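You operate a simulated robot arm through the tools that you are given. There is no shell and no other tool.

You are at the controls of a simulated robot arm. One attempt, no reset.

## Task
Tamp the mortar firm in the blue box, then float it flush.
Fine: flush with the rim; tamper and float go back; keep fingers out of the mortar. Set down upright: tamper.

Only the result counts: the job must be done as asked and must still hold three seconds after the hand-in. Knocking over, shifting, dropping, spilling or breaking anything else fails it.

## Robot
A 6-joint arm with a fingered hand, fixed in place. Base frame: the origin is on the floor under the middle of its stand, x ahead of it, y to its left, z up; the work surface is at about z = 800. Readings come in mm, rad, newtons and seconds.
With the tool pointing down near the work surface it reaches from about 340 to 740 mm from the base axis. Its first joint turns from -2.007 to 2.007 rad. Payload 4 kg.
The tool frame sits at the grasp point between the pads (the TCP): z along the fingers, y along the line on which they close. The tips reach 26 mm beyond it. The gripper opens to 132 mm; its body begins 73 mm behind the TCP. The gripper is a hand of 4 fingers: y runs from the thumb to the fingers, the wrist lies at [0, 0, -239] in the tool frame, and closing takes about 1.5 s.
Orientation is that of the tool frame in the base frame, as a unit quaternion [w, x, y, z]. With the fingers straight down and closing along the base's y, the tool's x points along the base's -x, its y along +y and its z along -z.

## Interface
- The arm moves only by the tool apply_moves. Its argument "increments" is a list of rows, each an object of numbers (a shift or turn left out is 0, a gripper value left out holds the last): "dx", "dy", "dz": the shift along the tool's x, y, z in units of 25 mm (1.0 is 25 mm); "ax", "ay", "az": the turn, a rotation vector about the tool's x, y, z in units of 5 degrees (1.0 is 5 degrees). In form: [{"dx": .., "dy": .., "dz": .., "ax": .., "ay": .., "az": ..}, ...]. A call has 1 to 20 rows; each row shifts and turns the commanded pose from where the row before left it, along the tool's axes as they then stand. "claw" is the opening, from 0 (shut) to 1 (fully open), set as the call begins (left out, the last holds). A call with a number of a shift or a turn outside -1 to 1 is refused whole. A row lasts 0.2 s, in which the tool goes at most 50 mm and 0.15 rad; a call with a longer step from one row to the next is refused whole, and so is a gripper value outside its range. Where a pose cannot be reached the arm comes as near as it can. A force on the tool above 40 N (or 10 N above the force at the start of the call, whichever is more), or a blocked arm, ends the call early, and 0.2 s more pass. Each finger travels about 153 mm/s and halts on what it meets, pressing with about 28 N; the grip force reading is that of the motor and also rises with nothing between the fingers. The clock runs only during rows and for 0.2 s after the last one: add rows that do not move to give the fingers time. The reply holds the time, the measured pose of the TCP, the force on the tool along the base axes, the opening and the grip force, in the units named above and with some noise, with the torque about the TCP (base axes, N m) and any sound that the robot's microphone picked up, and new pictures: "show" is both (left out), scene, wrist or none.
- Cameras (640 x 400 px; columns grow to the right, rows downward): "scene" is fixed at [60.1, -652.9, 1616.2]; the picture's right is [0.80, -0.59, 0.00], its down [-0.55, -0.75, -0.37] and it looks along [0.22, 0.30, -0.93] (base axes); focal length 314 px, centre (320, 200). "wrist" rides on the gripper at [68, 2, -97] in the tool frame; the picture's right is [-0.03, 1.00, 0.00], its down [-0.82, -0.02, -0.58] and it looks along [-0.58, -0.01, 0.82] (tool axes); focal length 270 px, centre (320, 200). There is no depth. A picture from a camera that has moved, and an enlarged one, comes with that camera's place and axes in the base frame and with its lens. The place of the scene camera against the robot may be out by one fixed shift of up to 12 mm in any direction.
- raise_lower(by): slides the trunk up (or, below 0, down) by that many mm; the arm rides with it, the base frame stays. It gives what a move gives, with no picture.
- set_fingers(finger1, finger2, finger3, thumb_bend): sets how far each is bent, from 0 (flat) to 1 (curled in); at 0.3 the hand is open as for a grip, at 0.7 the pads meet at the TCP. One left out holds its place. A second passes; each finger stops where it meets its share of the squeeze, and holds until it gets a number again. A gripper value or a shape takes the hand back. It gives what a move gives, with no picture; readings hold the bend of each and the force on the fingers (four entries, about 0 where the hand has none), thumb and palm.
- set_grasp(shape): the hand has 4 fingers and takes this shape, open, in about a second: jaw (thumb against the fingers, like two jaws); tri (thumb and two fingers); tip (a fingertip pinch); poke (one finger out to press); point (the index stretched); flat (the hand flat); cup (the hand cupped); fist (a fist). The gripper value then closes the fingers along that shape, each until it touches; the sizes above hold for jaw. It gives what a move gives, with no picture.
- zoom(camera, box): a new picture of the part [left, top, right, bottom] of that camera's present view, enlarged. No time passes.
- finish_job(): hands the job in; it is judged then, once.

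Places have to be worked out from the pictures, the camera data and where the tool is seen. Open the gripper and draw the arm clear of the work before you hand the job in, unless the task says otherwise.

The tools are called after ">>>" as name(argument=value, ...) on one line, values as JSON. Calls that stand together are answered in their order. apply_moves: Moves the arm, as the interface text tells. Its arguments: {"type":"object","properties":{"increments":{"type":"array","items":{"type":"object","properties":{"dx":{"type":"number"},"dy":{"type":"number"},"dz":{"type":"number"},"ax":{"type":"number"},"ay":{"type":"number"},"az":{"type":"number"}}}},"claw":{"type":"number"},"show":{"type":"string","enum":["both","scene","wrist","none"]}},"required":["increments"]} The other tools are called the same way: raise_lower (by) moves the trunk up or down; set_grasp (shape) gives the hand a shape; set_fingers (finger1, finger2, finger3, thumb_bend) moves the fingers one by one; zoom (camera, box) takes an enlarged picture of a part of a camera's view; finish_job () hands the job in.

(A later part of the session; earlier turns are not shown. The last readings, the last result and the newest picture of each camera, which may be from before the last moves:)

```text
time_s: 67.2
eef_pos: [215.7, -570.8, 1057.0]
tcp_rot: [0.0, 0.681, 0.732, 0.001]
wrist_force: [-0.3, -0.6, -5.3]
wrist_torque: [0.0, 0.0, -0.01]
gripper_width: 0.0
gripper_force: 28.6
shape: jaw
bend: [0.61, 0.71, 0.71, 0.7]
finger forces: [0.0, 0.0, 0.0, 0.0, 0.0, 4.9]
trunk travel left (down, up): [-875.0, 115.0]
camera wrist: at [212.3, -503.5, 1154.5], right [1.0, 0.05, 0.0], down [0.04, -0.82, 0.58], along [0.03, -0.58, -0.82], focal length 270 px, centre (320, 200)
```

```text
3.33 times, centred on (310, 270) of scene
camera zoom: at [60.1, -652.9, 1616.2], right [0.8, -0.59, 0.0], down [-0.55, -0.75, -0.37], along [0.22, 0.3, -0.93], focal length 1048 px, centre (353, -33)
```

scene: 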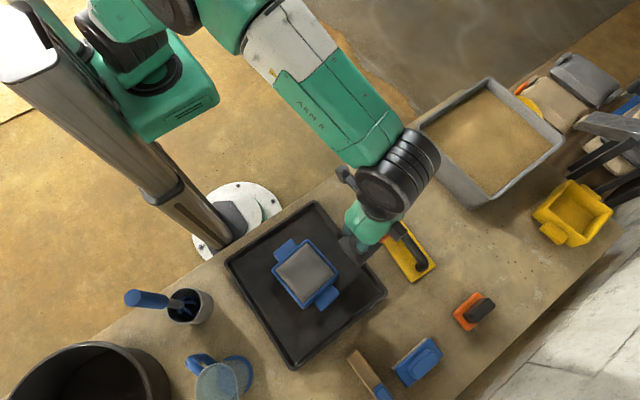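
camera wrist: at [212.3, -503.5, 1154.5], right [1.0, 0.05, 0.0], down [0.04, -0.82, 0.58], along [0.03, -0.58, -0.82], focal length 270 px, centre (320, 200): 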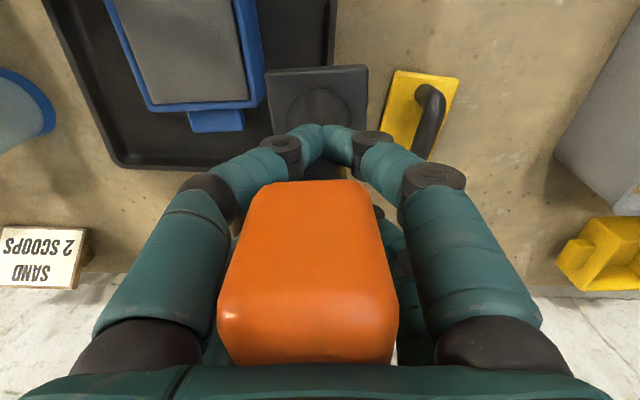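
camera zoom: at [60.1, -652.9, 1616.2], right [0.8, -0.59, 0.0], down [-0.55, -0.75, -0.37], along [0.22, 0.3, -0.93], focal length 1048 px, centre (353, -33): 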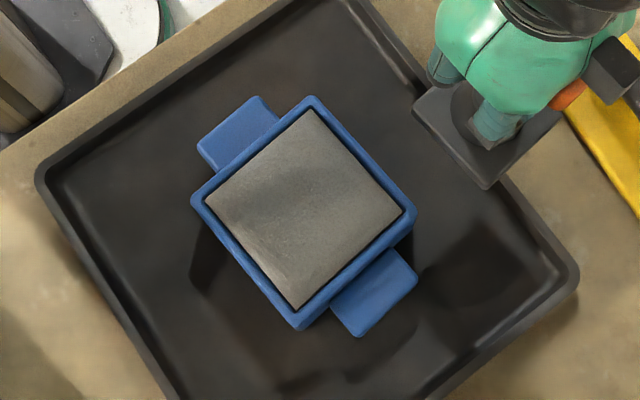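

The surface is now smooth and even. To check that it is really firm I go back to the centre and tamp a second time, watching where contact occurs.

>>> apply_moves(increments=[{"dx": 0.336, "dy": -0.958}, {"dx": 0.336, "dy": -0.958}, {"dx": 0.336, "dy": -0.958}, {"dx": 0.336, "dy": -0.958}, {"dx": 0.336, "dy": -0.958}, {}, {"dz": 0.8}, {"dz": 0.8}, {"dz": 0.8}, {"dz": 0.2}, {"dz": 0.1}, {"dz": 0.06}, {"dz": 0.06}, {}], show="wrist")

>>> zoom(camera="wrist", box=[200, 0, 440, 200])

```text
time_s: 70.2
eef_pos: [93.0, -536.7, 988.1]
tcp_rot: [0.002, 0.681, 0.732, -0.001]
wrist_force: [-0.3, 0.2, 14.2]
wrist_torque: [0.02, 0.04, -0.01]
gripper_width: 0.2
gripper_force: 28.2
shape: jaw
bend: [0.61, 0.71, 0.71, 0.7]
finger forces: [0.0, 0.0, 0.1, 0.0, 0.0, 12.5]
trunk travel left (down, up): [-875.0, 115.0]
camera wrist: at [90.1, -468.5, 1086.1], right [1.0, 0.05, 0.0], down [0.04, -0.81, 0.58], along [0.03, -0.58, -0.81], focal length 270 px, centre (320, 200)
```

wrist: 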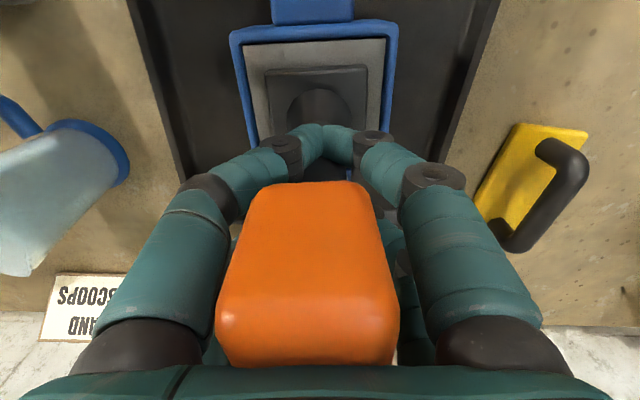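

```text
2.00 times, centred on (320, 100) of wrist
camera zoom: at [90.1, -468.5, 1086.1], right [1.0, 0.05, 0.0], down [0.04, -0.81, 0.58], along [0.03, -0.58, -0.81], focal length 541 px, centre (320, 400)
```

zoom: 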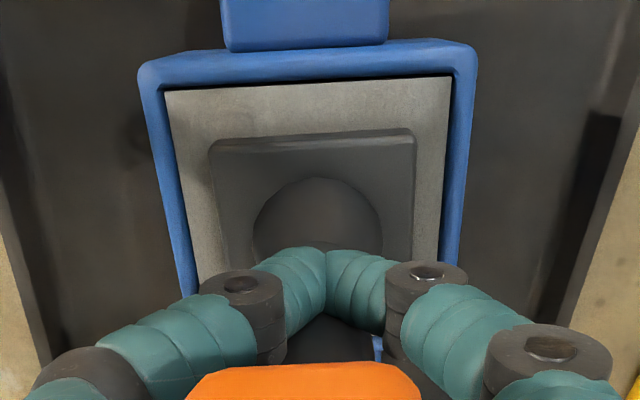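

>>> apply_moves(increments=[{"dz": 0.06}, {"dz": 0.04}, {}], show="none")

```text
time_s: 71.0
eef_pos: [92.8, -537.1, 987.9]
tcp_rot: [0.001, 0.682, 0.732, -0.001]
wrist_force: [0.3, 0.1, 26.6]
wrist_torque: [0.0, 0.05, -0.03]
gripper_width: 0.0
gripper_force: 28.2
shape: jaw
bend: [0.61, 0.71, 0.71, 0.7]
finger forces: [0.1, 0.0, 0.0, 0.0, 0.0, 19.7]
trunk travel left (down, up): [-875.0, 115.0]
```

The mortar now barely yields (command 2.5 mm deeper gives only force), so it is firm at the centre. I push once more to ~38 N, then repeat briefly at the corners.

>>> apply_moves(increments=[{"dz": 0.05}, {"dz": 0.03}, {}, {}], show="none")

```text
time_s: 72.0
eef_pos: [93.5, -536.0, 986.0]
tcp_rot: [0.001, 0.682, 0.732, -0.001]
wrist_force: [-0.1, -1.0, 37.8]
wrist_torque: [0.02, 0.03, -0.01]
gripper_width: 0.0
gripper_force: 28.3
shape: jaw
bend: [0.61, 0.72, 0.71, 0.7]
finger forces: [0.0, 0.1, 0.0, 0.1, 0.1, 27.1]
trunk travel left (down, up): [-875.0, 115.0]
```

>>> apply_moves(increments=[{"dz": -0.3}, {"dz": -0.3}, {"dx": 0.22, "dy": 0.22}, {"dx": 0.22, "dy": 0.22}, {}, {"dz": 0.2}, {"dz": 0.1}, {"dz": 0.1}, {"dz": 0.08}, {"dz": 0.06}, {"dz": 0.04}, {}], show="none")

```text
time_s: 74.6
eef_pos: [102.9, -526.0, 987.3]
tcp_rot: [0.002, 0.681, 0.732, -0.002]
wrist_force: [-0.6, 0.7, 35.1]
wrist_torque: [-0.01, 0.06, -0.01]
gripper_width: 0.0
gripper_force: 27.5
shape: jaw
bend: [0.61, 0.72, 0.71, 0.7]
finger forces: [0.0, 0.0, 0.0, 0.0, 0.0, 24.8]
trunk travel left (down, up): [-875.0, 115.0]
```

The +x/+y corner holds at z≈987 under ~42 N: firm. I repeat at the -x/+y corner.

>>> apply_moves(increments=[{"dz": -0.3}, {"dz": -0.3}, {"dy": -0.3}, {"dy": -0.3}, {"dy": -0.3}, {}, {"dz": 0.2}, {"dz": 0.1}, {"dz": 0.1}, {"dz": 0.08}, {"dz": 0.06}, {"dz": 0.04}, {}], show="none")

>>> apply_moves(increments=[{"dz": -0.3}, {"dz": -0.3}, {"dx": -0.3}, {"dx": -0.3}, {"dx": -0.3}, {}, {"dz": 0.2}, {"dz": 0.1}, {"dz": 0.1}, {"dz": 0.08}, {"dz": 0.06}, {"dz": 0.04}, {}], show="none")

>>> apply_moves(increments=[{"dz": -0.3}, {"dz": -0.3}, {"dy": 0.3}, {"dy": 0.3}, {"dy": 0.3}, {}, {"dz": 0.2}, {"dz": 0.1}, {"dz": 0.1}, {"dz": 0.08}, {"dz": 0.06}, {"dz": 0.04}, {}], show="wrist")

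```text
time_s: 77.4
eef_pos: [79.0, -526.9, 987.0]
tcp_rot: [0.002, 0.681, 0.732, -0.001]
wrist_force: [0.2, -0.2, 32.9]
wrist_torque: [0.02, 0.03, 0.02]
gripper_width: 0.0
gripper_force: 28.2
shape: jaw
bend: [0.61, 0.72, 0.71, 0.7]
finger forces: [0.0, 0.1, 0.1, 0.1, 0.0, 22.6]
trunk travel left (down, up): [-875.0, 115.0]
```

```text
time_s: 80.2
eef_pos: [82.7, -549.4, 986.5]
tcp_rot: [0.002, 0.682, 0.732, -0.002]
wrist_force: [-0.5, 0.1, 27.6]
wrist_torque: [0.01, -0.02, 0.01]
gripper_width: 0.0
gripper_force: 27.8
shape: jaw
bend: [0.61, 0.72, 0.71, 0.7]
finger forces: [0.0, 0.1, 0.1, 0.1, 0.0, 19.6]
trunk travel left (down, up): [-875.0, 115.0]
```

```text
time_s: 83.0
eef_pos: [104.6, -548.5, 988.2]
tcp_rot: [0.001, 0.682, 0.731, -0.001]
wrist_force: [0.4, 0.4, 26.1]
wrist_torque: [0.01, 0.05, -0.02]
gripper_width: 0.2
gripper_force: 27.6
shape: jaw
bend: [0.61, 0.72, 0.71, 0.7]
finger forces: [0.0, 0.1, 0.1, 0.0, 0.0, 18.3]
trunk travel left (down, up): [-875.0, 115.0]
camera wrist: at [101.6, -479.0, 1084.6], right [1.0, 0.05, 0.0], down [0.04, -0.81, 0.58], along [0.03, -0.58, -0.81], focal length 270 px, centre (320, 200)
```

wrist: 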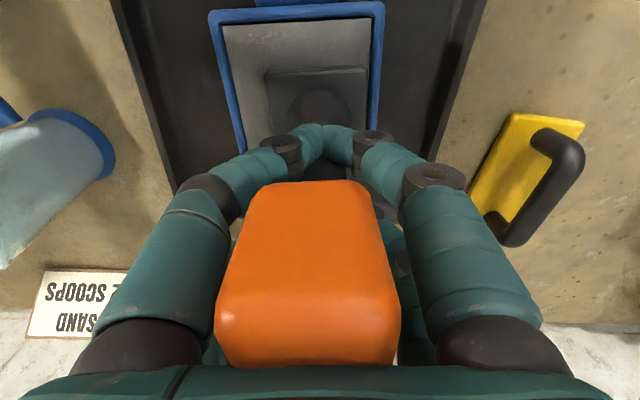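

All corners resist at the same level (z≈987), so the mortar is firm and even. One last push here, then I lift off and take the tamper home.

>>> apply_moves(increments=[{"dz": 0.06}, {"dz": 0.03}, {}, {"dz": -0.4}, {"dz": -0.8}, {"dz": -0.9}, {"dz": -0.9}, {}], show="both")

>>> zoom(camera="wrist", box=[200, 0, 440, 200])

```text
time_s: 84.8
eef_pos: [106.2, -548.0, 1056.9]
tcp_rot: [0.0, 0.681, 0.732, 0.001]
wrist_force: [0.0, -0.3, -7.3]
wrist_torque: [-0.01, 0.01, 0.0]
gripper_width: 0.0
gripper_force: 28.1
shape: jaw
bend: [0.61, 0.72, 0.71, 0.7]
finger forces: [0.0, 0.0, 0.0, 0.0, 0.0, 3.5]
trunk travel left (down, up): [-875.0, 115.0]
camera wrist: at [102.9, -479.6, 1154.7], right [1.0, 0.05, 0.0], down [0.04, -0.82, 0.58], along [0.03, -0.58, -0.82], focal length 270 px, centre (320, 200)
```

scene: 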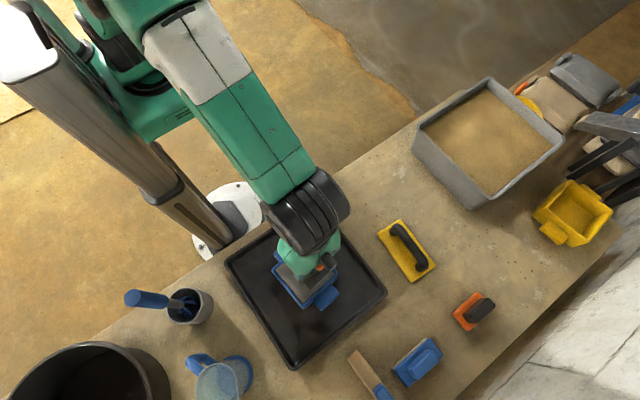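
wrist: 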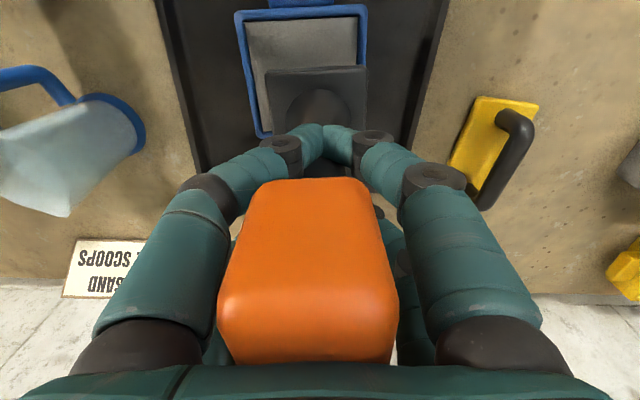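

```text
2.00 times, centred on (320, 100) of wrist
camera zoom: at [102.9, -479.6, 1154.7], right [1.0, 0.05, 0.0], down [0.04, -0.82, 0.58], along [0.03, -0.58, -0.82], focal length 541 px, centre (320, 400)
```

zoom: 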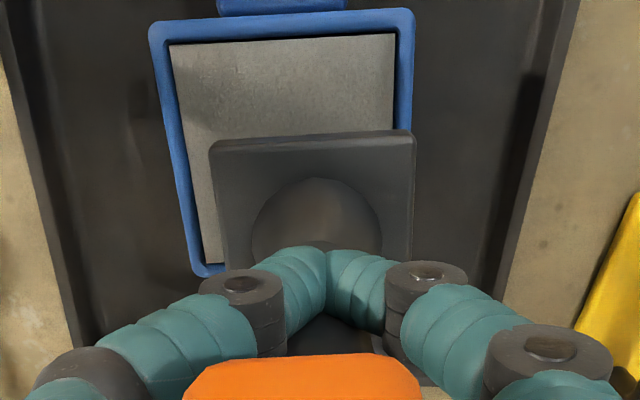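

The mortar is even. I carry the tamper back to its home position, undoing the yaw on the way, at safe height.

>>> apply_moves(increments=[{"az": 0.41}, {"az": 0.41}, {"dx": 0.392, "dy": 0.908}, {"dx": 0.392, "dy": 0.908}, {"dx": 0.392, "dy": 0.908}, {"dx": 0.392, "dy": 0.908}, {"dx": 0.392, "dy": 0.908}, {"dx": 0.392, "dy": 0.908}, {"dx": 0.392, "dy": 0.908}, {"dx": 0.392, "dy": 0.908}, {"dx": 0.392, "dy": 0.908}, {}], show="both")

>>> zoom(camera="scene", box=[250, 210, 370, 330])

>>> zoom(camera="wrist", box=[50, 20, 290, 220])

```text
time_s: 87.4
eef_pos: [307.5, -460.9, 1057.9]
tcp_rot: [0.001, 0.707, 0.707, -0.001]
wrist_force: [-0.5, 1.2, -6.5]
wrist_torque: [-0.01, -0.02, -0.03]
gripper_width: 0.0
gripper_force: 28.1
shape: jaw
bend: [0.61, 0.72, 0.71, 0.7]
finger forces: [0.0, 0.0, 0.0, 0.0, 0.1, 3.1]
trunk travel left (down, up): [-875.0, 115.0]
camera wrist: at [310.3, -392.3, 1155.5], right [1.0, -0.03, 0.0], down [-0.02, -0.82, 0.58], along [-0.02, -0.58, -0.82], focal length 270 px, centre (320, 200)
```

scene: 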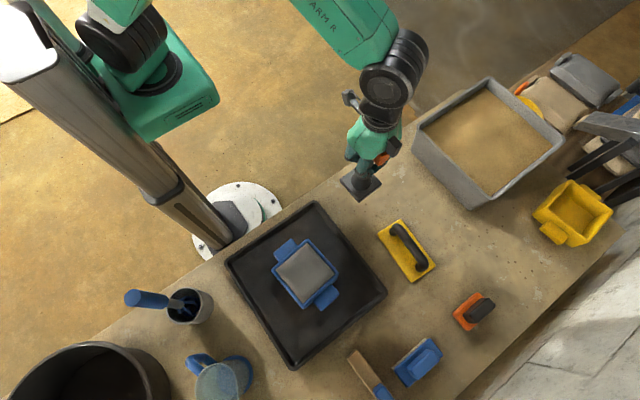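
wrist: 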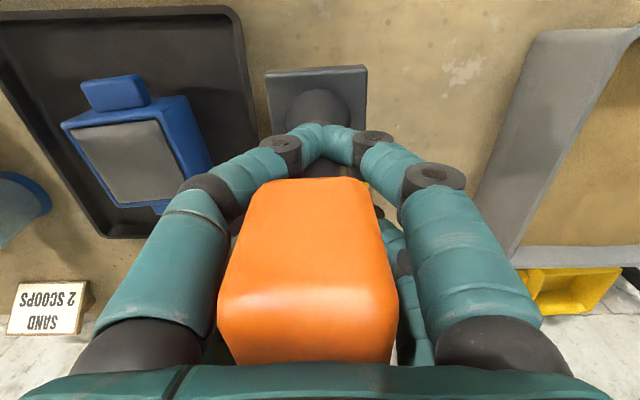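

```text
3.33 times, centred on (310, 270) of scene
camera zoom: at [60.1, -652.9, 1616.2], right [0.8, -0.59, 0.0], down [-0.55, -0.75, -0.37], along [0.22, 0.3, -0.93], focal length 1048 px, centre (353, -33)
```

zoom: 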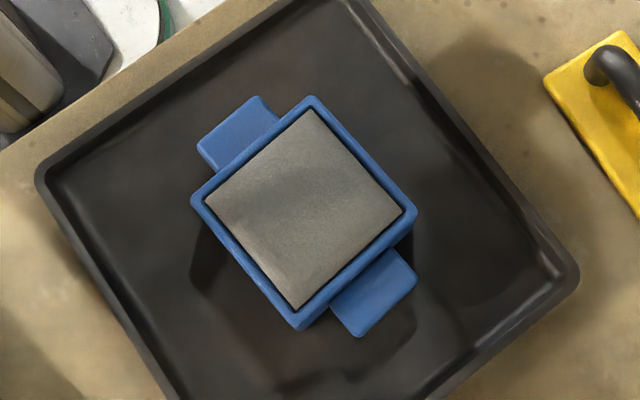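

```text
2.00 times, centred on (170, 120) of wrist
camera zoom: at [310.3, -392.3, 1155.5], right [1.0, -0.03, 0.0], down [-0.02, -0.82, 0.58], along [-0.02, -0.58, -0.82], focal length 541 px, centre (620, 360)
```

zoom: 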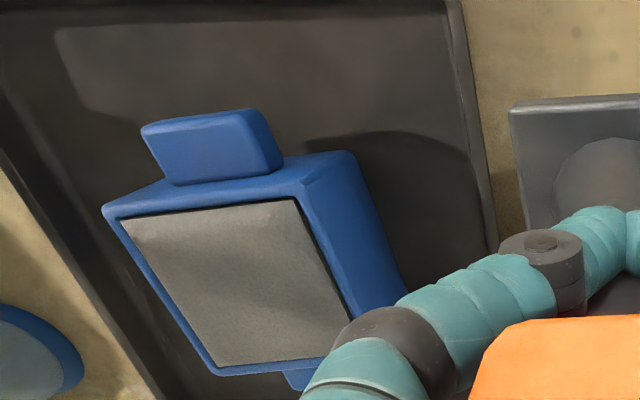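

The box has not moved and the mortar is uniform. I nudge 2 mm in +x and lower the tamper to just above the table.

>>> apply_moves(increments=[{"dy": 0.08}, {"dz": 0.9}, {"dz": 0.9}, {"dz": 0.9}, {"dz": 0.9}, {"dz": 0.9}, {"dz": 0.8}, {}], show="scene")

>>> zoom(camera="scene", box=[310, 130, 410, 240])

```text
time_s: 89.2
eef_pos: [310.6, -460.8, 925.6]
tcp_rot: [0.001, 0.707, 0.707, 0.0]
wrist_force: [-0.1, 0.5, -7.8]
wrist_torque: [-0.02, 0.0, 0.04]
gripper_width: 0.0
gripper_force: 27.6
shape: jaw
bend: [0.61, 0.72, 0.71, 0.7]
finger forces: [0.1, 0.0, 0.0, 0.0, 0.0, 2.6]
trunk travel left (down, up): [-875.0, 115.0]
```

scene: 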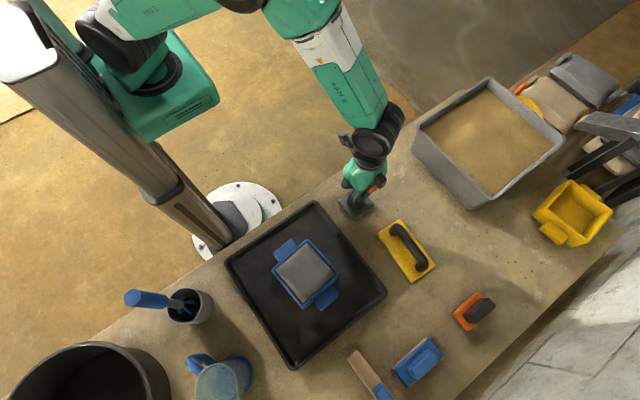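

```text
3.64 times, centred on (360, 185) of scene
camera zoom: at [60.1, -652.9, 1616.2], right [0.8, -0.59, 0.0], down [-0.55, -0.75, -0.37], along [0.22, 0.3, -0.93], focal length 1143 px, centre (174, 254)
```

zoom: 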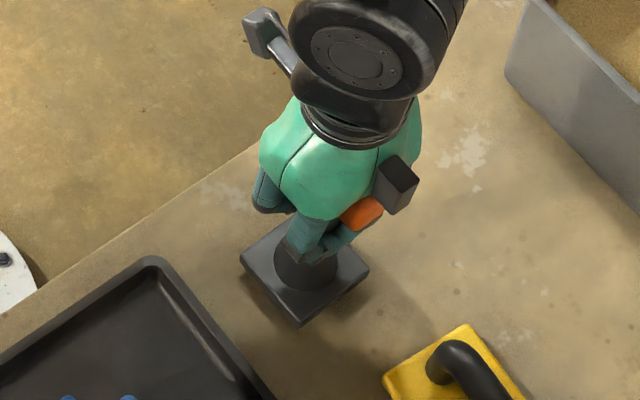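

>>> apply_moves(increments=[{"dz": 0.2}, {"dz": 0.1}, {"dz": 0.08}, {"dz": 0.06}, {}], show="none")

```text
time_s: 90.4
eef_pos: [311.9, -461.3, 914.4]
tcp_rot: [0.0, 0.707, 0.707, 0.0]
wrist_force: [-0.3, -0.3, -6.7]
wrist_torque: [0.01, 0.03, 0.0]
gripper_width: 0.0
gripper_force: 28.0
shape: jaw
bend: [0.61, 0.72, 0.71, 0.7]
finger forces: [0.1, 0.0, 0.0, 0.0, 0.0, 2.5]
trunk travel left (down, up): [-875.0, 115.0]
```

>>> apply_moves(increments=[{"dz": 0.06}, {"dz": 0.05}, {"dz": 0.04}, {}], show="none")

```text
time_s: 91.4
eef_pos: [310.8, -460.1, 912.9]
tcp_rot: [-0.001, 0.707, 0.707, 0.0]
wrist_force: [-1.6, 0.5, -0.7]
wrist_torque: [-0.11, -0.06, 0.01]
gripper_width: 0.0
gripper_force: 28.5
shape: jaw
bend: [0.61, 0.72, 0.71, 0.7]
finger forces: [0.1, 0.1, 0.0, 0.0, 0.1, 3.9]
trunk travel left (down, up): [-875.0, 115.0]
```

The foot touches down (weight off). I seat it with one more small step and then open the hand.

>>> apply_moves(increments=[{"dz": 0.04}, {}], show="none")

>>> apply_moves(increments=[{}, {}, {}, {}, {}, {}, {}, {}], claw=1, show="both")

>>> zoom(camera="scene", box=[310, 130, 410, 240])

```text
time_s: 92.0
eef_pos: [311.2, -460.7, 911.1]
tcp_rot: [0.001, 0.706, 0.708, 0.0]
wrist_force: [-2.1, -0.4, 7.0]
wrist_torque: [-0.06, -0.14, 0.03]
gripper_width: 0.1
gripper_force: 27.4
shape: jaw
bend: [0.61, 0.72, 0.71, 0.7]
finger forces: [0.0, 0.0, 0.0, 0.1, 0.0, 6.7]
trunk travel left (down, up): [-875.0, 115.0]
```

```text
time_s: 93.8
eef_pos: [310.2, -459.3, 911.0]
tcp_rot: [0.001, 0.707, 0.707, 0.0]
wrist_force: [-0.9, -0.8, 12.0]
wrist_torque: [0.02, -0.07, 0.0]
gripper_width: 132.1
gripper_force: 0.0
shape: jaw
bend: [0.3, 0.3, 0.3, 0.3]
finger forces: [0.0, 0.0, 0.0, 0.0, 0.1, 11.2]
trunk travel left (down, up): [-875.0, 115.0]
camera wrist: at [312.5, -391.8, 1008.2], right [1.0, -0.03, 0.0], down [-0.02, -0.82, 0.58], along [-0.01, -0.58, -0.82], focal length 270 px, centre (320, 200)
```

scene: 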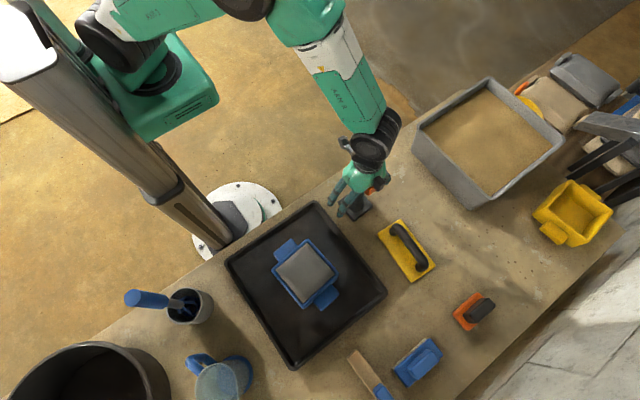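
wrist: 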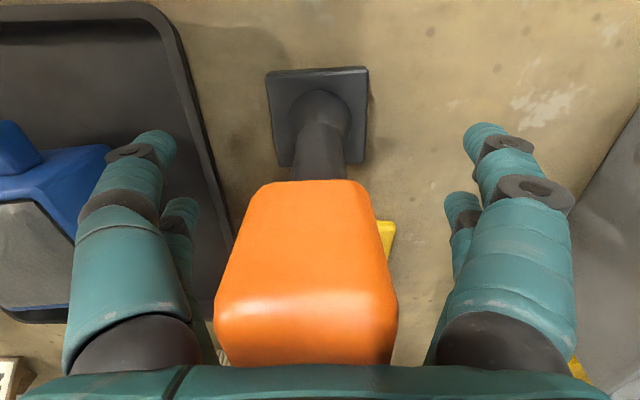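

```text
3.64 times, centred on (360, 185) of scene
camera zoom: at [60.1, -652.9, 1616.2], right [0.8, -0.59, 0.0], down [-0.55, -0.75, -0.37], along [0.22, 0.3, -0.93], focal length 1143 px, centre (174, 254)
```

zoom: 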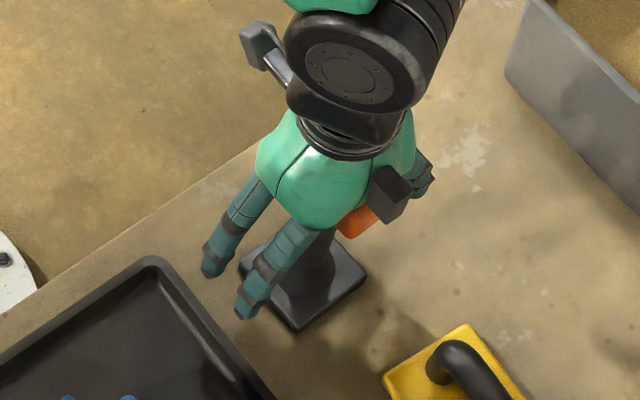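

Released with the tamper standing on its spot. I raise the hand straight up clear of it.

>>> apply_moves(increments=[{"dz": -0.3}, {"dz": -0.6}, {"dz": -0.95}, {"dz": -0.95}, {"dz": -0.95}, {"dz": -0.95}, {"dz": -0.95}, {"dz": -0.95}, {"dz": -0.95}, {}], show="both")

>>> zoom(camera="scene", box=[310, 130, 450, 300])

>>> zoom(camera="wrist", box=[60, 40, 400, 260])

```text
time_s: 96.0
eef_pos: [311.5, -460.1, 1099.5]
tcp_rot: [0.001, 0.707, 0.707, 0.0]
wrist_force: [-0.2, 0.8, -0.5]
wrist_torque: [-0.01, 0.02, -0.01]
gripper_width: 131.9
gripper_force: 0.1
shape: jaw
bend: [0.3, 0.3, 0.3, 0.3]
finger forces: [0.1, 0.0, 0.0, 0.0, 0.0, 0.0]
trunk travel left (down, up): [-875.0, 115.0]
camera wrist: at [314.0, -391.4, 1196.5], right [1.0, -0.03, 0.0], down [-0.02, -0.82, 0.58], along [-0.01, -0.58, -0.82], focal length 270 px, centre (320, 200)
```

scene: 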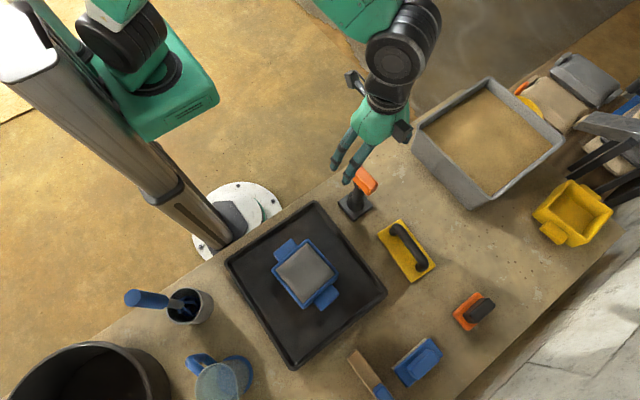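
wrist: 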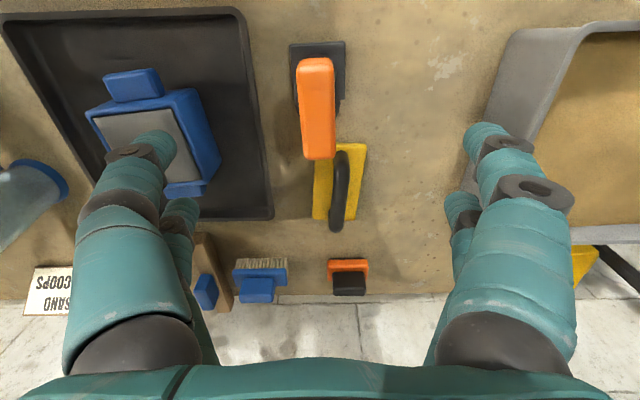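

```text
2.35 times, centred on (380, 215) of scene
camera zoom: at [60.1, -652.9, 1616.2], right [0.8, -0.59, 0.0], down [-0.55, -0.75, -0.37], along [0.22, 0.3, -0.93], focal length 740 px, centre (179, 165)
```

zoom: 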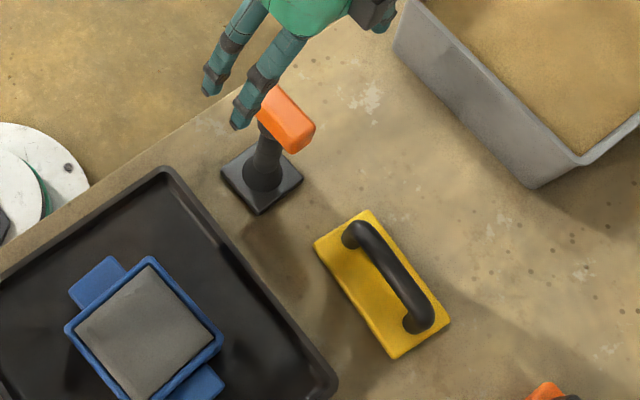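

```text
1.82 times, centred on (230, 150) of wrist
camera zoom: at [314.0, -391.4, 1196.5], right [1.0, -0.03, 0.0], down [-0.02, -0.82, 0.58], along [-0.01, -0.58, -0.82], focal length 491 px, centre (484, 291)
```

zoom: 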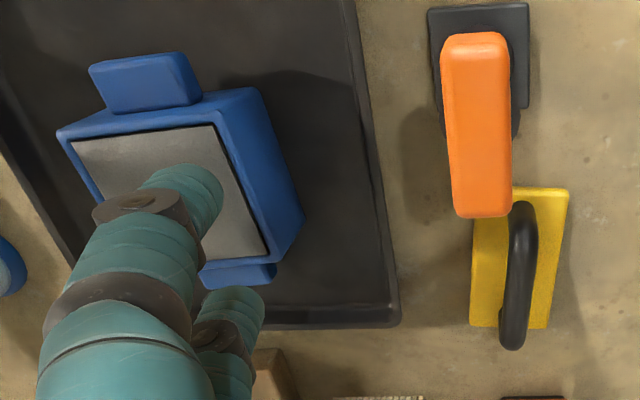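

The tamper stands upright at home. Now the float: I place it near (337, -633) with its long axis turned about -5° from y. I go over it at height, match its yaw, and look closer.

>>> apply_moves(increments=[{"dx": -0.865, "dy": 0.1325}, {"dx": -0.865, "dy": 0.1325}, {"dx": -0.865, "dy": 0.1325}, {"dx": -0.865, "dy": 0.1325}, {"dx": -0.865, "dy": 0.1325}, {"dx": -0.865, "dy": 0.1325}, {"dx": -0.865, "dy": 0.1325}, {"dx": -0.865, "dy": 0.1325}, {"az": 0.5}, {"az": 0.5}, {"dz": 0.8}, {"dz": 0.8}, {"dz": 0.8}, {"dz": 0.8}, {}], show="both")

>>> zoom(camera="wrist", box=[200, 0, 440, 300])

>>> zoom(camera="scene", box=[330, 130, 480, 300])

```text
time_s: 99.2
eef_pos: [330.5, -619.0, 1015.2]
tcp_rot: [0.0, 0.737, 0.676, 0.0]
wrist_force: [-1.6, -0.7, 1.0]
wrist_torque: [0.05, 0.03, 0.01]
gripper_width: 131.7
gripper_force: 0.1
shape: jaw
bend: [0.3, 0.3, 0.3, 0.3]
finger forces: [0.1, 0.0, 0.1, 0.0, 0.0, 0.1]
out of reach, approached as far as the arm can: row 8
trunk travel left (down, up): [-875.0, 115.0]
camera wrist: at [338.7, -549.6, 1112.0], right [0.99, -0.11, 0.0], down [-0.09, -0.81, 0.58], along [-0.06, -0.57, -0.82], focal length 270 px, centre (320, 200)
```

scene: 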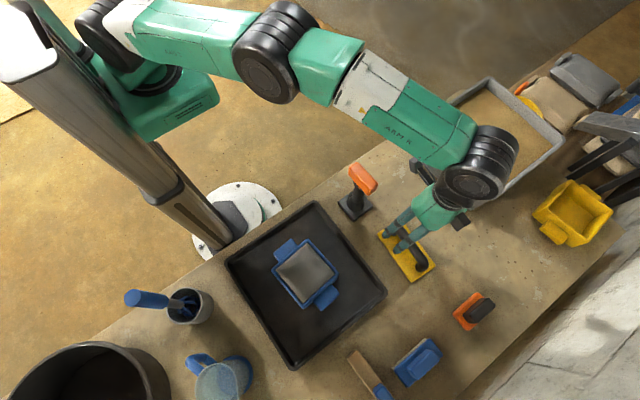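
wrist: 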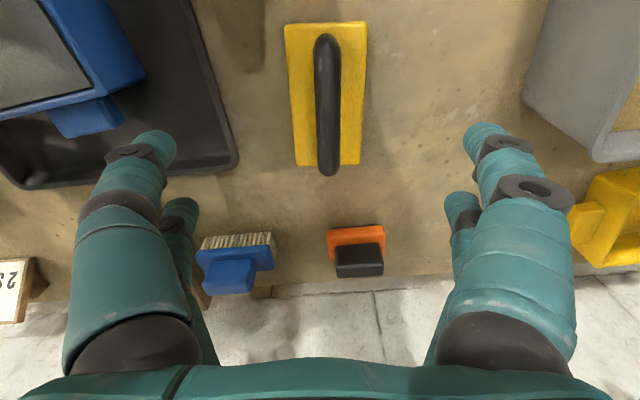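

```text
1.33 times, centred on (320, 150) of wrist
camera zoom: at [338.7, -549.6, 1112.0], right [0.99, -0.11, 0.0], down [-0.09, -0.81, 0.58], along [-0.06, -0.57, -0.82], focal length 360 px, centre (320, 267)
```

zoom: 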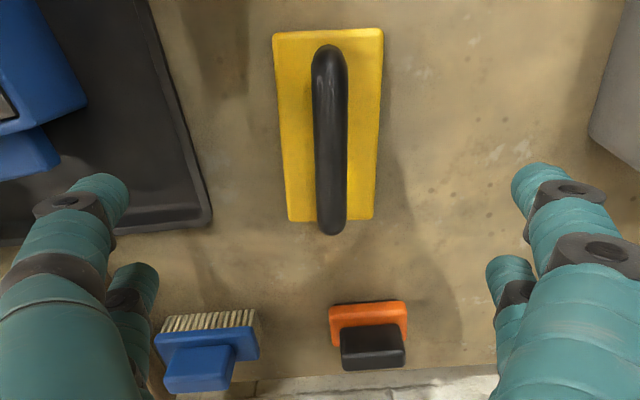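

```text
2.35 times, centred on (405, 215) of scene
camera zoom: at [60.1, -652.9, 1616.2], right [0.8, -0.59, 0.0], down [-0.55, -0.75, -0.37], along [0.22, 0.3, -0.93], focal length 740 px, centre (120, 165)
```

zoom: 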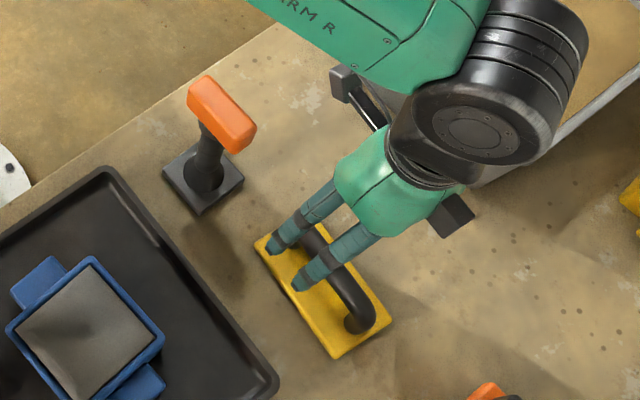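

The arm ran out of reach at that height and stopped ~15 mm short. I check where it settles with an idle row.

>>> apply_moves(increments=[{}, {}], show="none")

```text
time_s: 99.8
eef_pos: [330.8, -617.3, 1016.1]
tcp_rot: [0.0, 0.737, 0.676, 0.0]
wrist_force: [-0.1, 0.7, -0.2]
wrist_torque: [0.0, 0.02, 0.03]
gripper_width: 132.0
gripper_force: 0.0
shape: jaw
bend: [0.3, 0.3, 0.3, 0.3]
finger forces: [0.0, 0.0, 0.0, 0.0, 0.0, 0.0]
trunk travel left (down, up): [-875.0, 115.0]
```

From this closer view the float centre is at about (337, -634), yaw matching the hand, and its handle bar at z≈847. I lower 60 mm first (more reach lower down), then shift 16 mm out and 8 mm sideways to centre over the handle.

>>> apply_moves(increments=[{"dz": 0.8}, {"dz": 0.8}, {"dz": 0.8}, {"dx": -0.32, "dy": 0.15}, {"dx": -0.33, "dy": 0.16}, {}], show="wrist")

>>> zoom(camera="wrist", box=[200, 0, 440, 300])

>>> zoom(camera="scene", box=[330, 130, 480, 300])

```text
time_s: 101.2
eef_pos: [336.7, -632.4, 954.3]
tcp_rot: [0.0, 0.737, 0.675, 0.0]
wrist_force: [1.2, 0.2, -0.2]
wrist_torque: [-0.04, -0.01, -0.05]
gripper_width: 132.1
gripper_force: 0.1
shape: jaw
bend: [0.3, 0.3, 0.3, 0.3]
finger forces: [0.0, 0.0, 0.1, 0.0, 0.1, 0.0]
trunk travel left (down, up): [-875.0, 115.0]
camera wrist: at [344.5, -565.5, 1052.3], right [0.99, -0.11, 0.0], down [-0.09, -0.81, 0.58], along [-0.07, -0.57, -0.82], focal length 270 px, centre (320, 200)
```

wrist: 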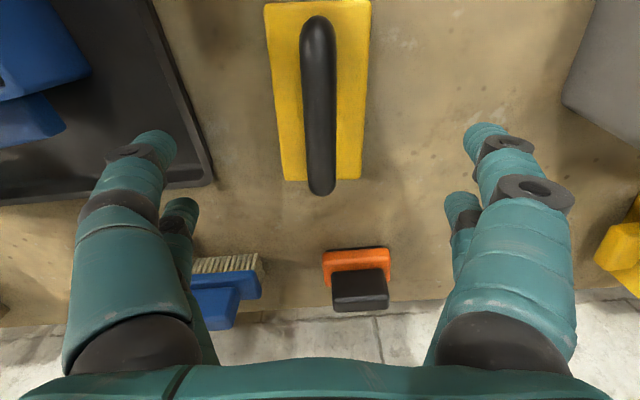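

```text
1.33 times, centred on (320, 150) of wrist
camera zoom: at [344.5, -565.5, 1052.3], right [0.99, -0.11, 0.0], down [-0.09, -0.81, 0.58], along [-0.07, -0.57, -0.82], focal length 360 px, centre (320, 267)
```

zoom: 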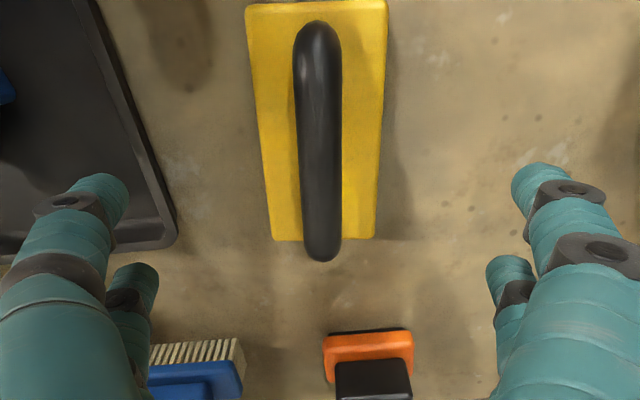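

```text
2.35 times, centred on (405, 215) of scene
camera zoom: at [60.1, -652.9, 1616.2], right [0.8, -0.59, 0.0], down [-0.55, -0.75, -0.37], along [0.22, 0.3, -0.93], focal length 740 px, centre (120, 165)
```

zoom: 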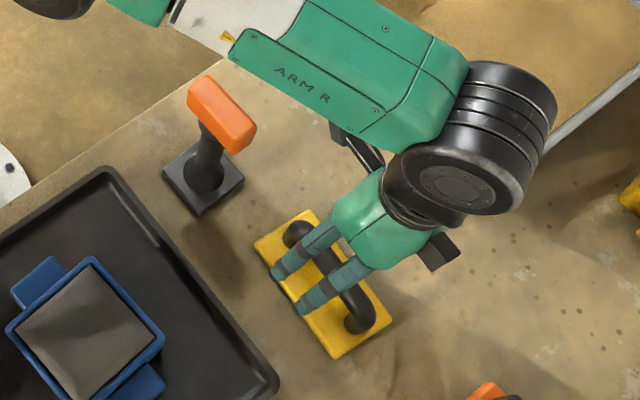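

The handle is centred under the hand within 1 mm. I lower to TCP z≈847 so that the pads straddle the handle bar with the tips clear of the plate.

>>> apply_moves(increments=[{"dx": -0.04, "dz": 0.8}, {"dz": 0.8}, {"dz": 0.8}, {"dz": 0.8}, {"dz": 0.6}, {"dz": 0.4}, {}], show="both")

>>> zoom(camera="wrist", box=[160, 0, 480, 300])

>>> zoom(camera="scene", box=[330, 130, 480, 300])

```text
time_s: 102.8
eef_pos: [335.2, -632.7, 852.0]
tcp_rot: [0.0, 0.738, 0.675, 0.0]
wrist_force: [-0.2, 0.0, 0.4]
wrist_torque: [0.02, 0.02, 0.03]
gripper_width: 132.2
gripper_force: 0.1
shape: jaw
bend: [0.3, 0.3, 0.3, 0.3]
finger forces: [0.1, 0.1, 0.0, 0.0, 0.0, 0.1]
out of reach, approached as far as the arm can: row 6
trunk travel left (down, up): [-875.0, 115.0]
camera wrist: at [343.5, -564.3, 947.9], right [0.99, -0.11, 0.0], down [-0.09, -0.81, 0.58], along [-0.06, -0.57, -0.82], focal length 270 px, centre (320, 200)
```

scene: 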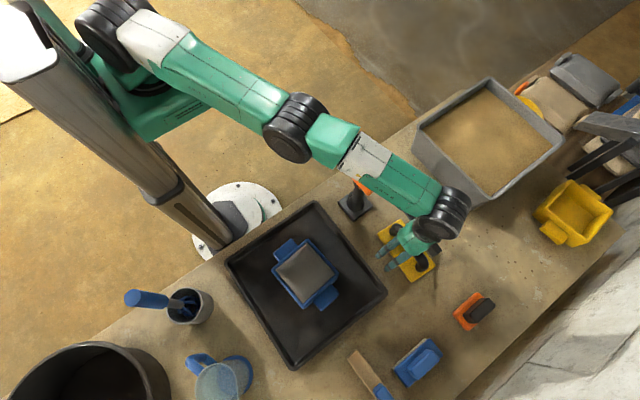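
wrist: 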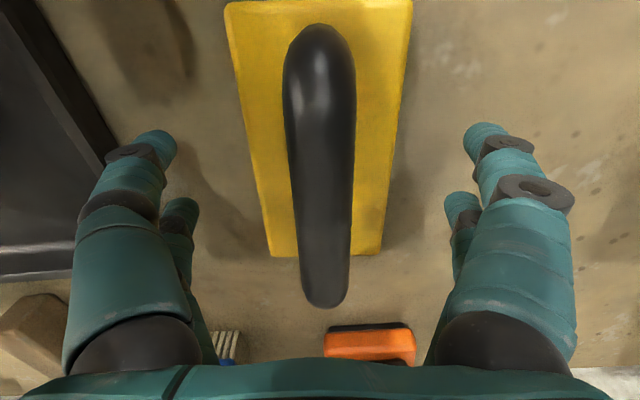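

```text
1.33 times, centred on (320, 150) of wrist
camera zoom: at [343.5, -564.3, 947.9], right [0.99, -0.11, 0.0], down [-0.09, -0.81, 0.58], along [-0.06, -0.57, -0.82], focal length 360 px, centre (320, 267)
```

zoom: 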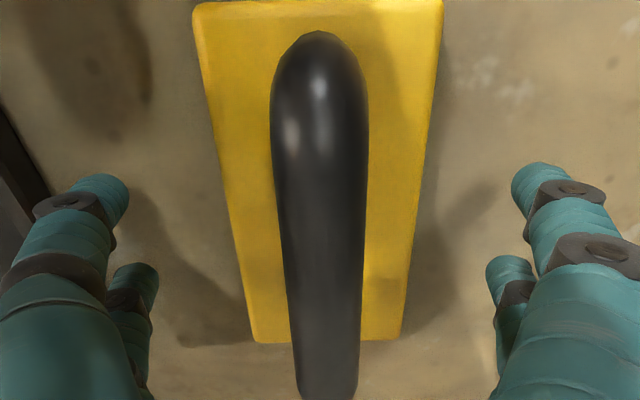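

```text
2.35 times, centred on (405, 215) of scene
camera zoom: at [60.1, -652.9, 1616.2], right [0.8, -0.59, 0.0], down [-0.55, -0.75, -0.37], along [0.22, 0.3, -0.93], focal length 740 px, centre (120, 165)
```

zoom: 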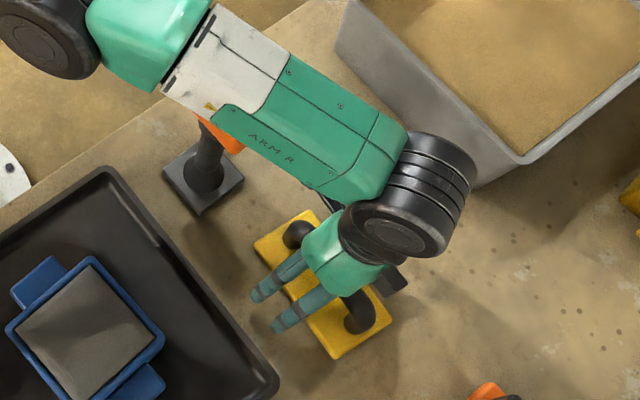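

The hand is at z≈852 (reach limit), straddling the handle bar, which is close enough to its centre line. I close on the handle.

>>> apply_moves(increments=[{}, {}, {}, {}, {}, {}, {}, {}, {}], claw=0, show="both")

>>> zoom(camera="wrist", box=[160, 0, 480, 300])

>>> zoom(camera="scene", box=[330, 130, 480, 300])

```text
time_s: 104.8
eef_pos: [336.5, -632.4, 851.2]
tcp_rot: [0.001, 0.737, 0.676, 0.0]
wrist_force: [-1.1, 0.4, -0.9]
wrist_torque: [0.02, 0.03, 0.02]
gripper_width: 0.1
gripper_force: 27.6
shape: jaw
bend: [0.63, 0.64, 0.64, 0.7]
finger forces: [0.1, 0.0, 0.0, 0.1, 0.5, 0.0]
trunk travel left (down, up): [-875.0, 115.0]
camera wrist: at [343.4, -564.3, 947.9], right [0.99, -0.11, 0.0], down [-0.09, -0.81, 0.58], along [-0.06, -0.57, -0.82], focal length 270 px, centre (320, 200)
```

scene: 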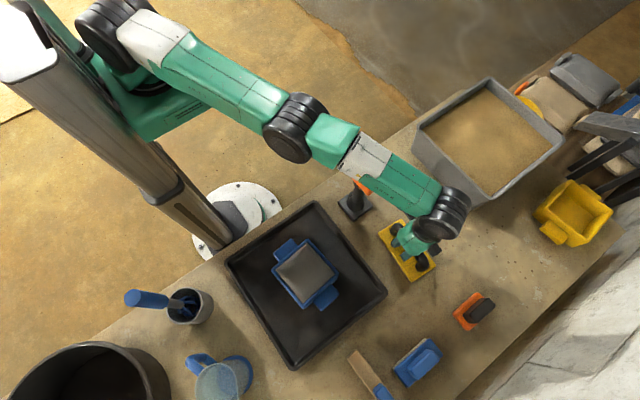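
wrist: 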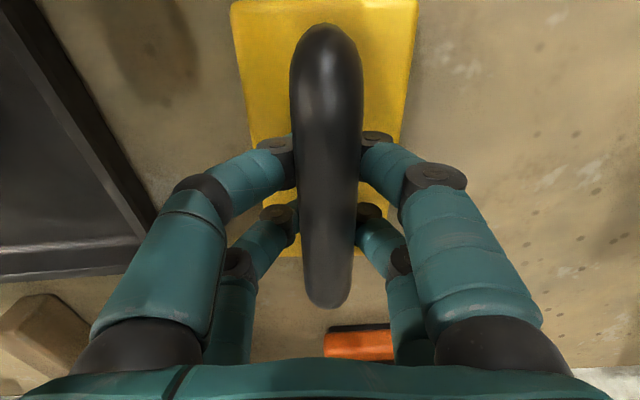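

```text
1.33 times, centred on (320, 150) of wrist
camera zoom: at [343.4, -564.3, 947.9], right [0.99, -0.11, 0.0], down [-0.09, -0.81, 0.58], along [-0.06, -0.57, -0.82], focal length 360 px, centre (320, 267)
```

zoom: 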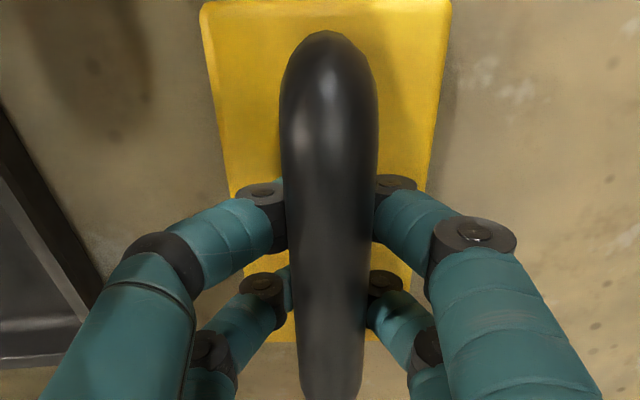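

```text
2.35 times, centred on (405, 215) of scene
camera zoom: at [60.1, -652.9, 1616.2], right [0.8, -0.59, 0.0], down [-0.55, -0.75, -0.37], along [0.22, 0.3, -0.93], focal length 740 px, centre (120, 165)
```

zoom: 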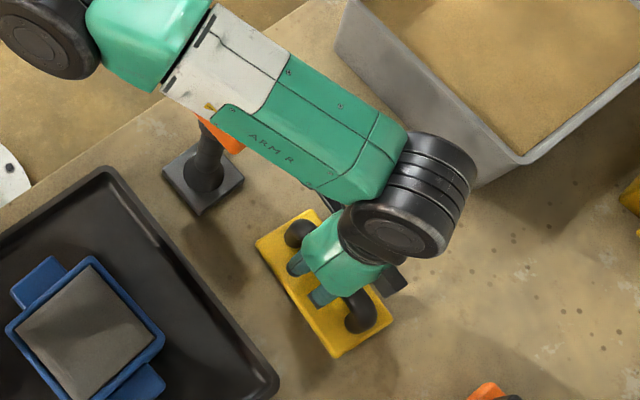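

The fingers closed around and under the handle bar (widths read 0, the bar is caught by the finger links). I lift a little to see whether the float comes up level and steady.

>>> apply_moves(increments=[{"dz": -0.2}, {"dz": -0.3}, {"dz": -0.4}, {"dz": -0.3}, {}], show="both")

>>> zoom(camera="wrist", box=[160, 0, 480, 300])

>>> zoom(camera="scene", box=[330, 130, 480, 300])

```text
time_s: 106.0
eef_pos: [335.1, -631.5, 880.2]
tcp_rot: [0.0, 0.737, 0.676, 0.001]
wrist_force: [0.9, 0.9, -0.8]
wrist_torque: [0.05, 0.03, 0.03]
gripper_width: 0.0
gripper_force: 27.8
shape: jaw
bend: [0.63, 0.64, 0.64, 0.7]
finger forces: [0.2, 0.1, 0.0, 0.1, 0.5, 0.0]
trunk travel left (down, up): [-875.0, 115.0]
camera wrist: at [342.8, -564.6, 978.2], right [0.99, -0.11, 0.0], down [-0.09, -0.81, 0.58], along [-0.07, -0.57, -0.82], focal length 270 px, centre (320, 200)
```

scene: 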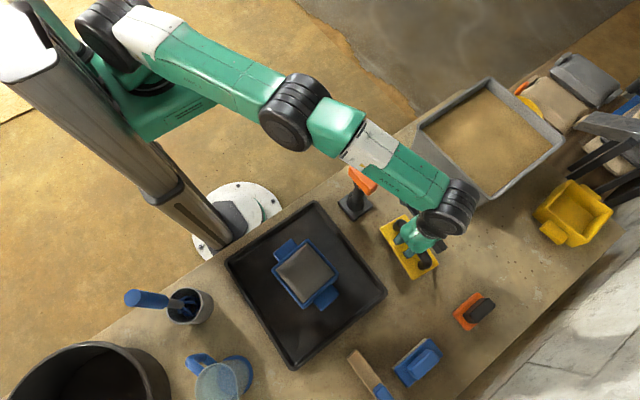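
wrist: 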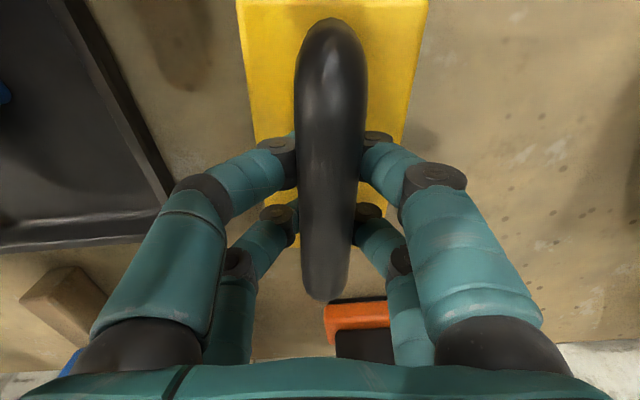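

```text
1.33 times, centred on (320, 150) of wrist
camera zoom: at [342.8, -564.6, 978.2], right [0.99, -0.11, 0.0], down [-0.09, -0.81, 0.58], along [-0.07, -0.57, -0.82], focal length 360 px, centre (320, 267)
```

zoom: 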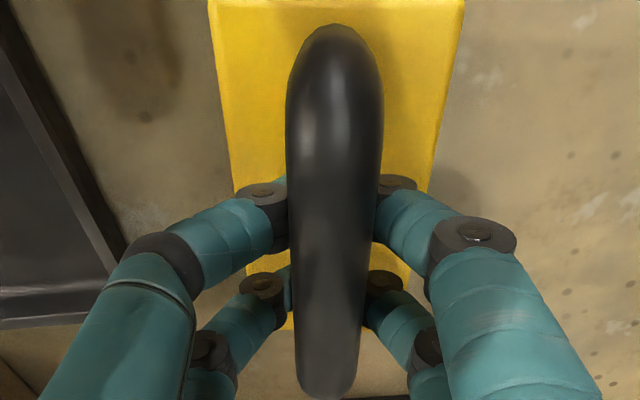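

```text
2.35 times, centred on (405, 215) of scene
camera zoom: at [60.1, -652.9, 1616.2], right [0.8, -0.59, 0.0], down [-0.55, -0.75, -0.37], along [0.22, 0.3, -0.93], focal length 740 px, centre (120, 165)
```

zoom: 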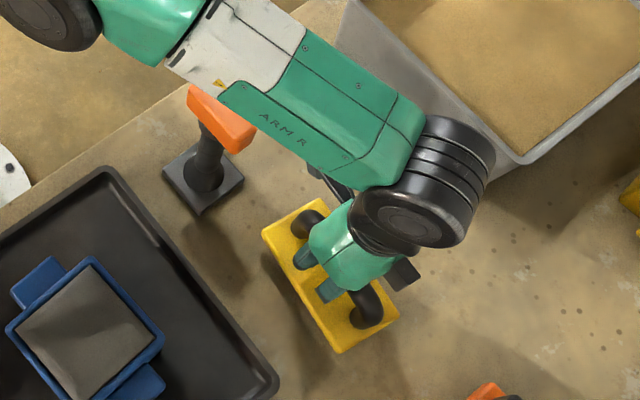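

The float lifts level but hangs on the curled fingertips, with the bar above the pads — not a grip I can press with. Bar centre must be near z≈860. I set it back down, open, and re-grip about 11 mm higher with the pads on the bar.

>>> apply_moves(increments=[{"dz": 0.4}, {"dz": 0.4}, {"dz": 0.2}, {"dz": 0.1}, {"dz": 0.1}, {}], show="none")

>>> apply_moves(increments=[{}, {}, {}, {}, {}, {}], claw=1, show="wrist")

>>> zoom(camera="wrist", box=[160, 0, 480, 300])

>>> zoom(camera="scene", box=[330, 130, 480, 300])

```text
time_s: 107.4
eef_pos: [334.9, -632.3, 850.3]
tcp_rot: [0.0, 0.737, 0.676, 0.001]
wrist_force: [0.0, -1.0, 0.5]
wrist_torque: [-0.02, -0.03, 0.02]
gripper_width: 0.0
gripper_force: 27.9
shape: jaw
bend: [0.63, 0.64, 0.64, 0.7]
finger forces: [0.0, 0.0, 0.0, 0.0, 0.1, 0.1]
trunk travel left (down, up): [-875.0, 115.0]
```

```text
time_s: 108.8
eef_pos: [334.2, -632.9, 851.0]
tcp_rot: [0.0, 0.738, 0.675, 0.0]
wrist_force: [0.6, -1.1, -0.3]
wrist_torque: [-0.01, -0.01, 0.02]
gripper_width: 131.9
gripper_force: 0.0
shape: jaw
bend: [0.3, 0.3, 0.3, 0.3]
finger forces: [0.0, 0.0, 0.0, 0.0, 0.0, 0.2]
trunk travel left (down, up): [-875.0, 115.0]
camera wrist: at [342.5, -564.3, 947.6], right [0.99, -0.11, 0.0], down [-0.09, -0.81, 0.58], along [-0.06, -0.57, -0.82], focal length 270 px, centre (320, 200)
```

wrist: 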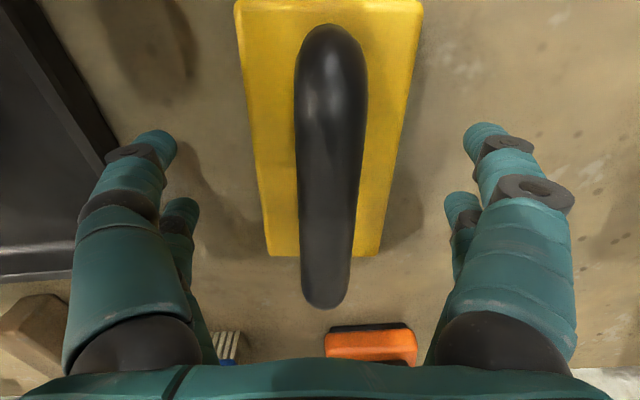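

```text
1.33 times, centred on (320, 150) of wrist
camera zoom: at [342.5, -564.3, 947.6], right [0.99, -0.11, 0.0], down [-0.09, -0.81, 0.58], along [-0.06, -0.57, -0.82], focal length 360 px, centre (320, 267)
```

zoom: 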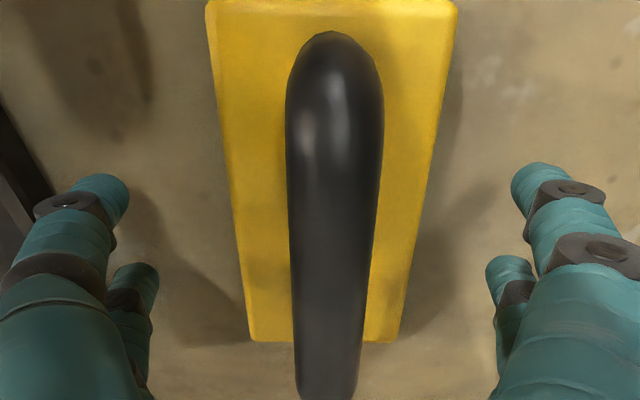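

```text
2.35 times, centred on (405, 215) of scene
camera zoom: at [60.1, -652.9, 1616.2], right [0.8, -0.59, 0.0], down [-0.55, -0.75, -0.37], along [0.22, 0.3, -0.93], focal length 740 px, centre (120, 165)
```

zoom: 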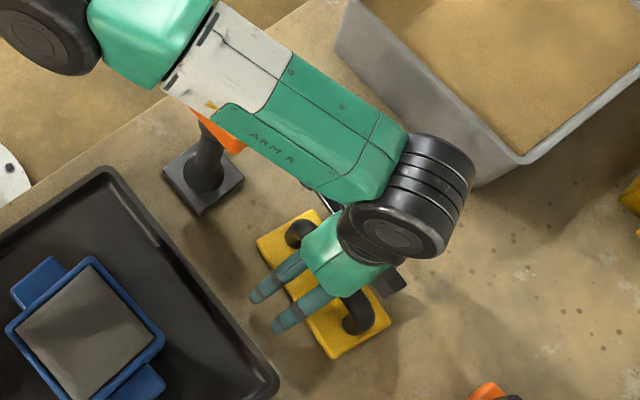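

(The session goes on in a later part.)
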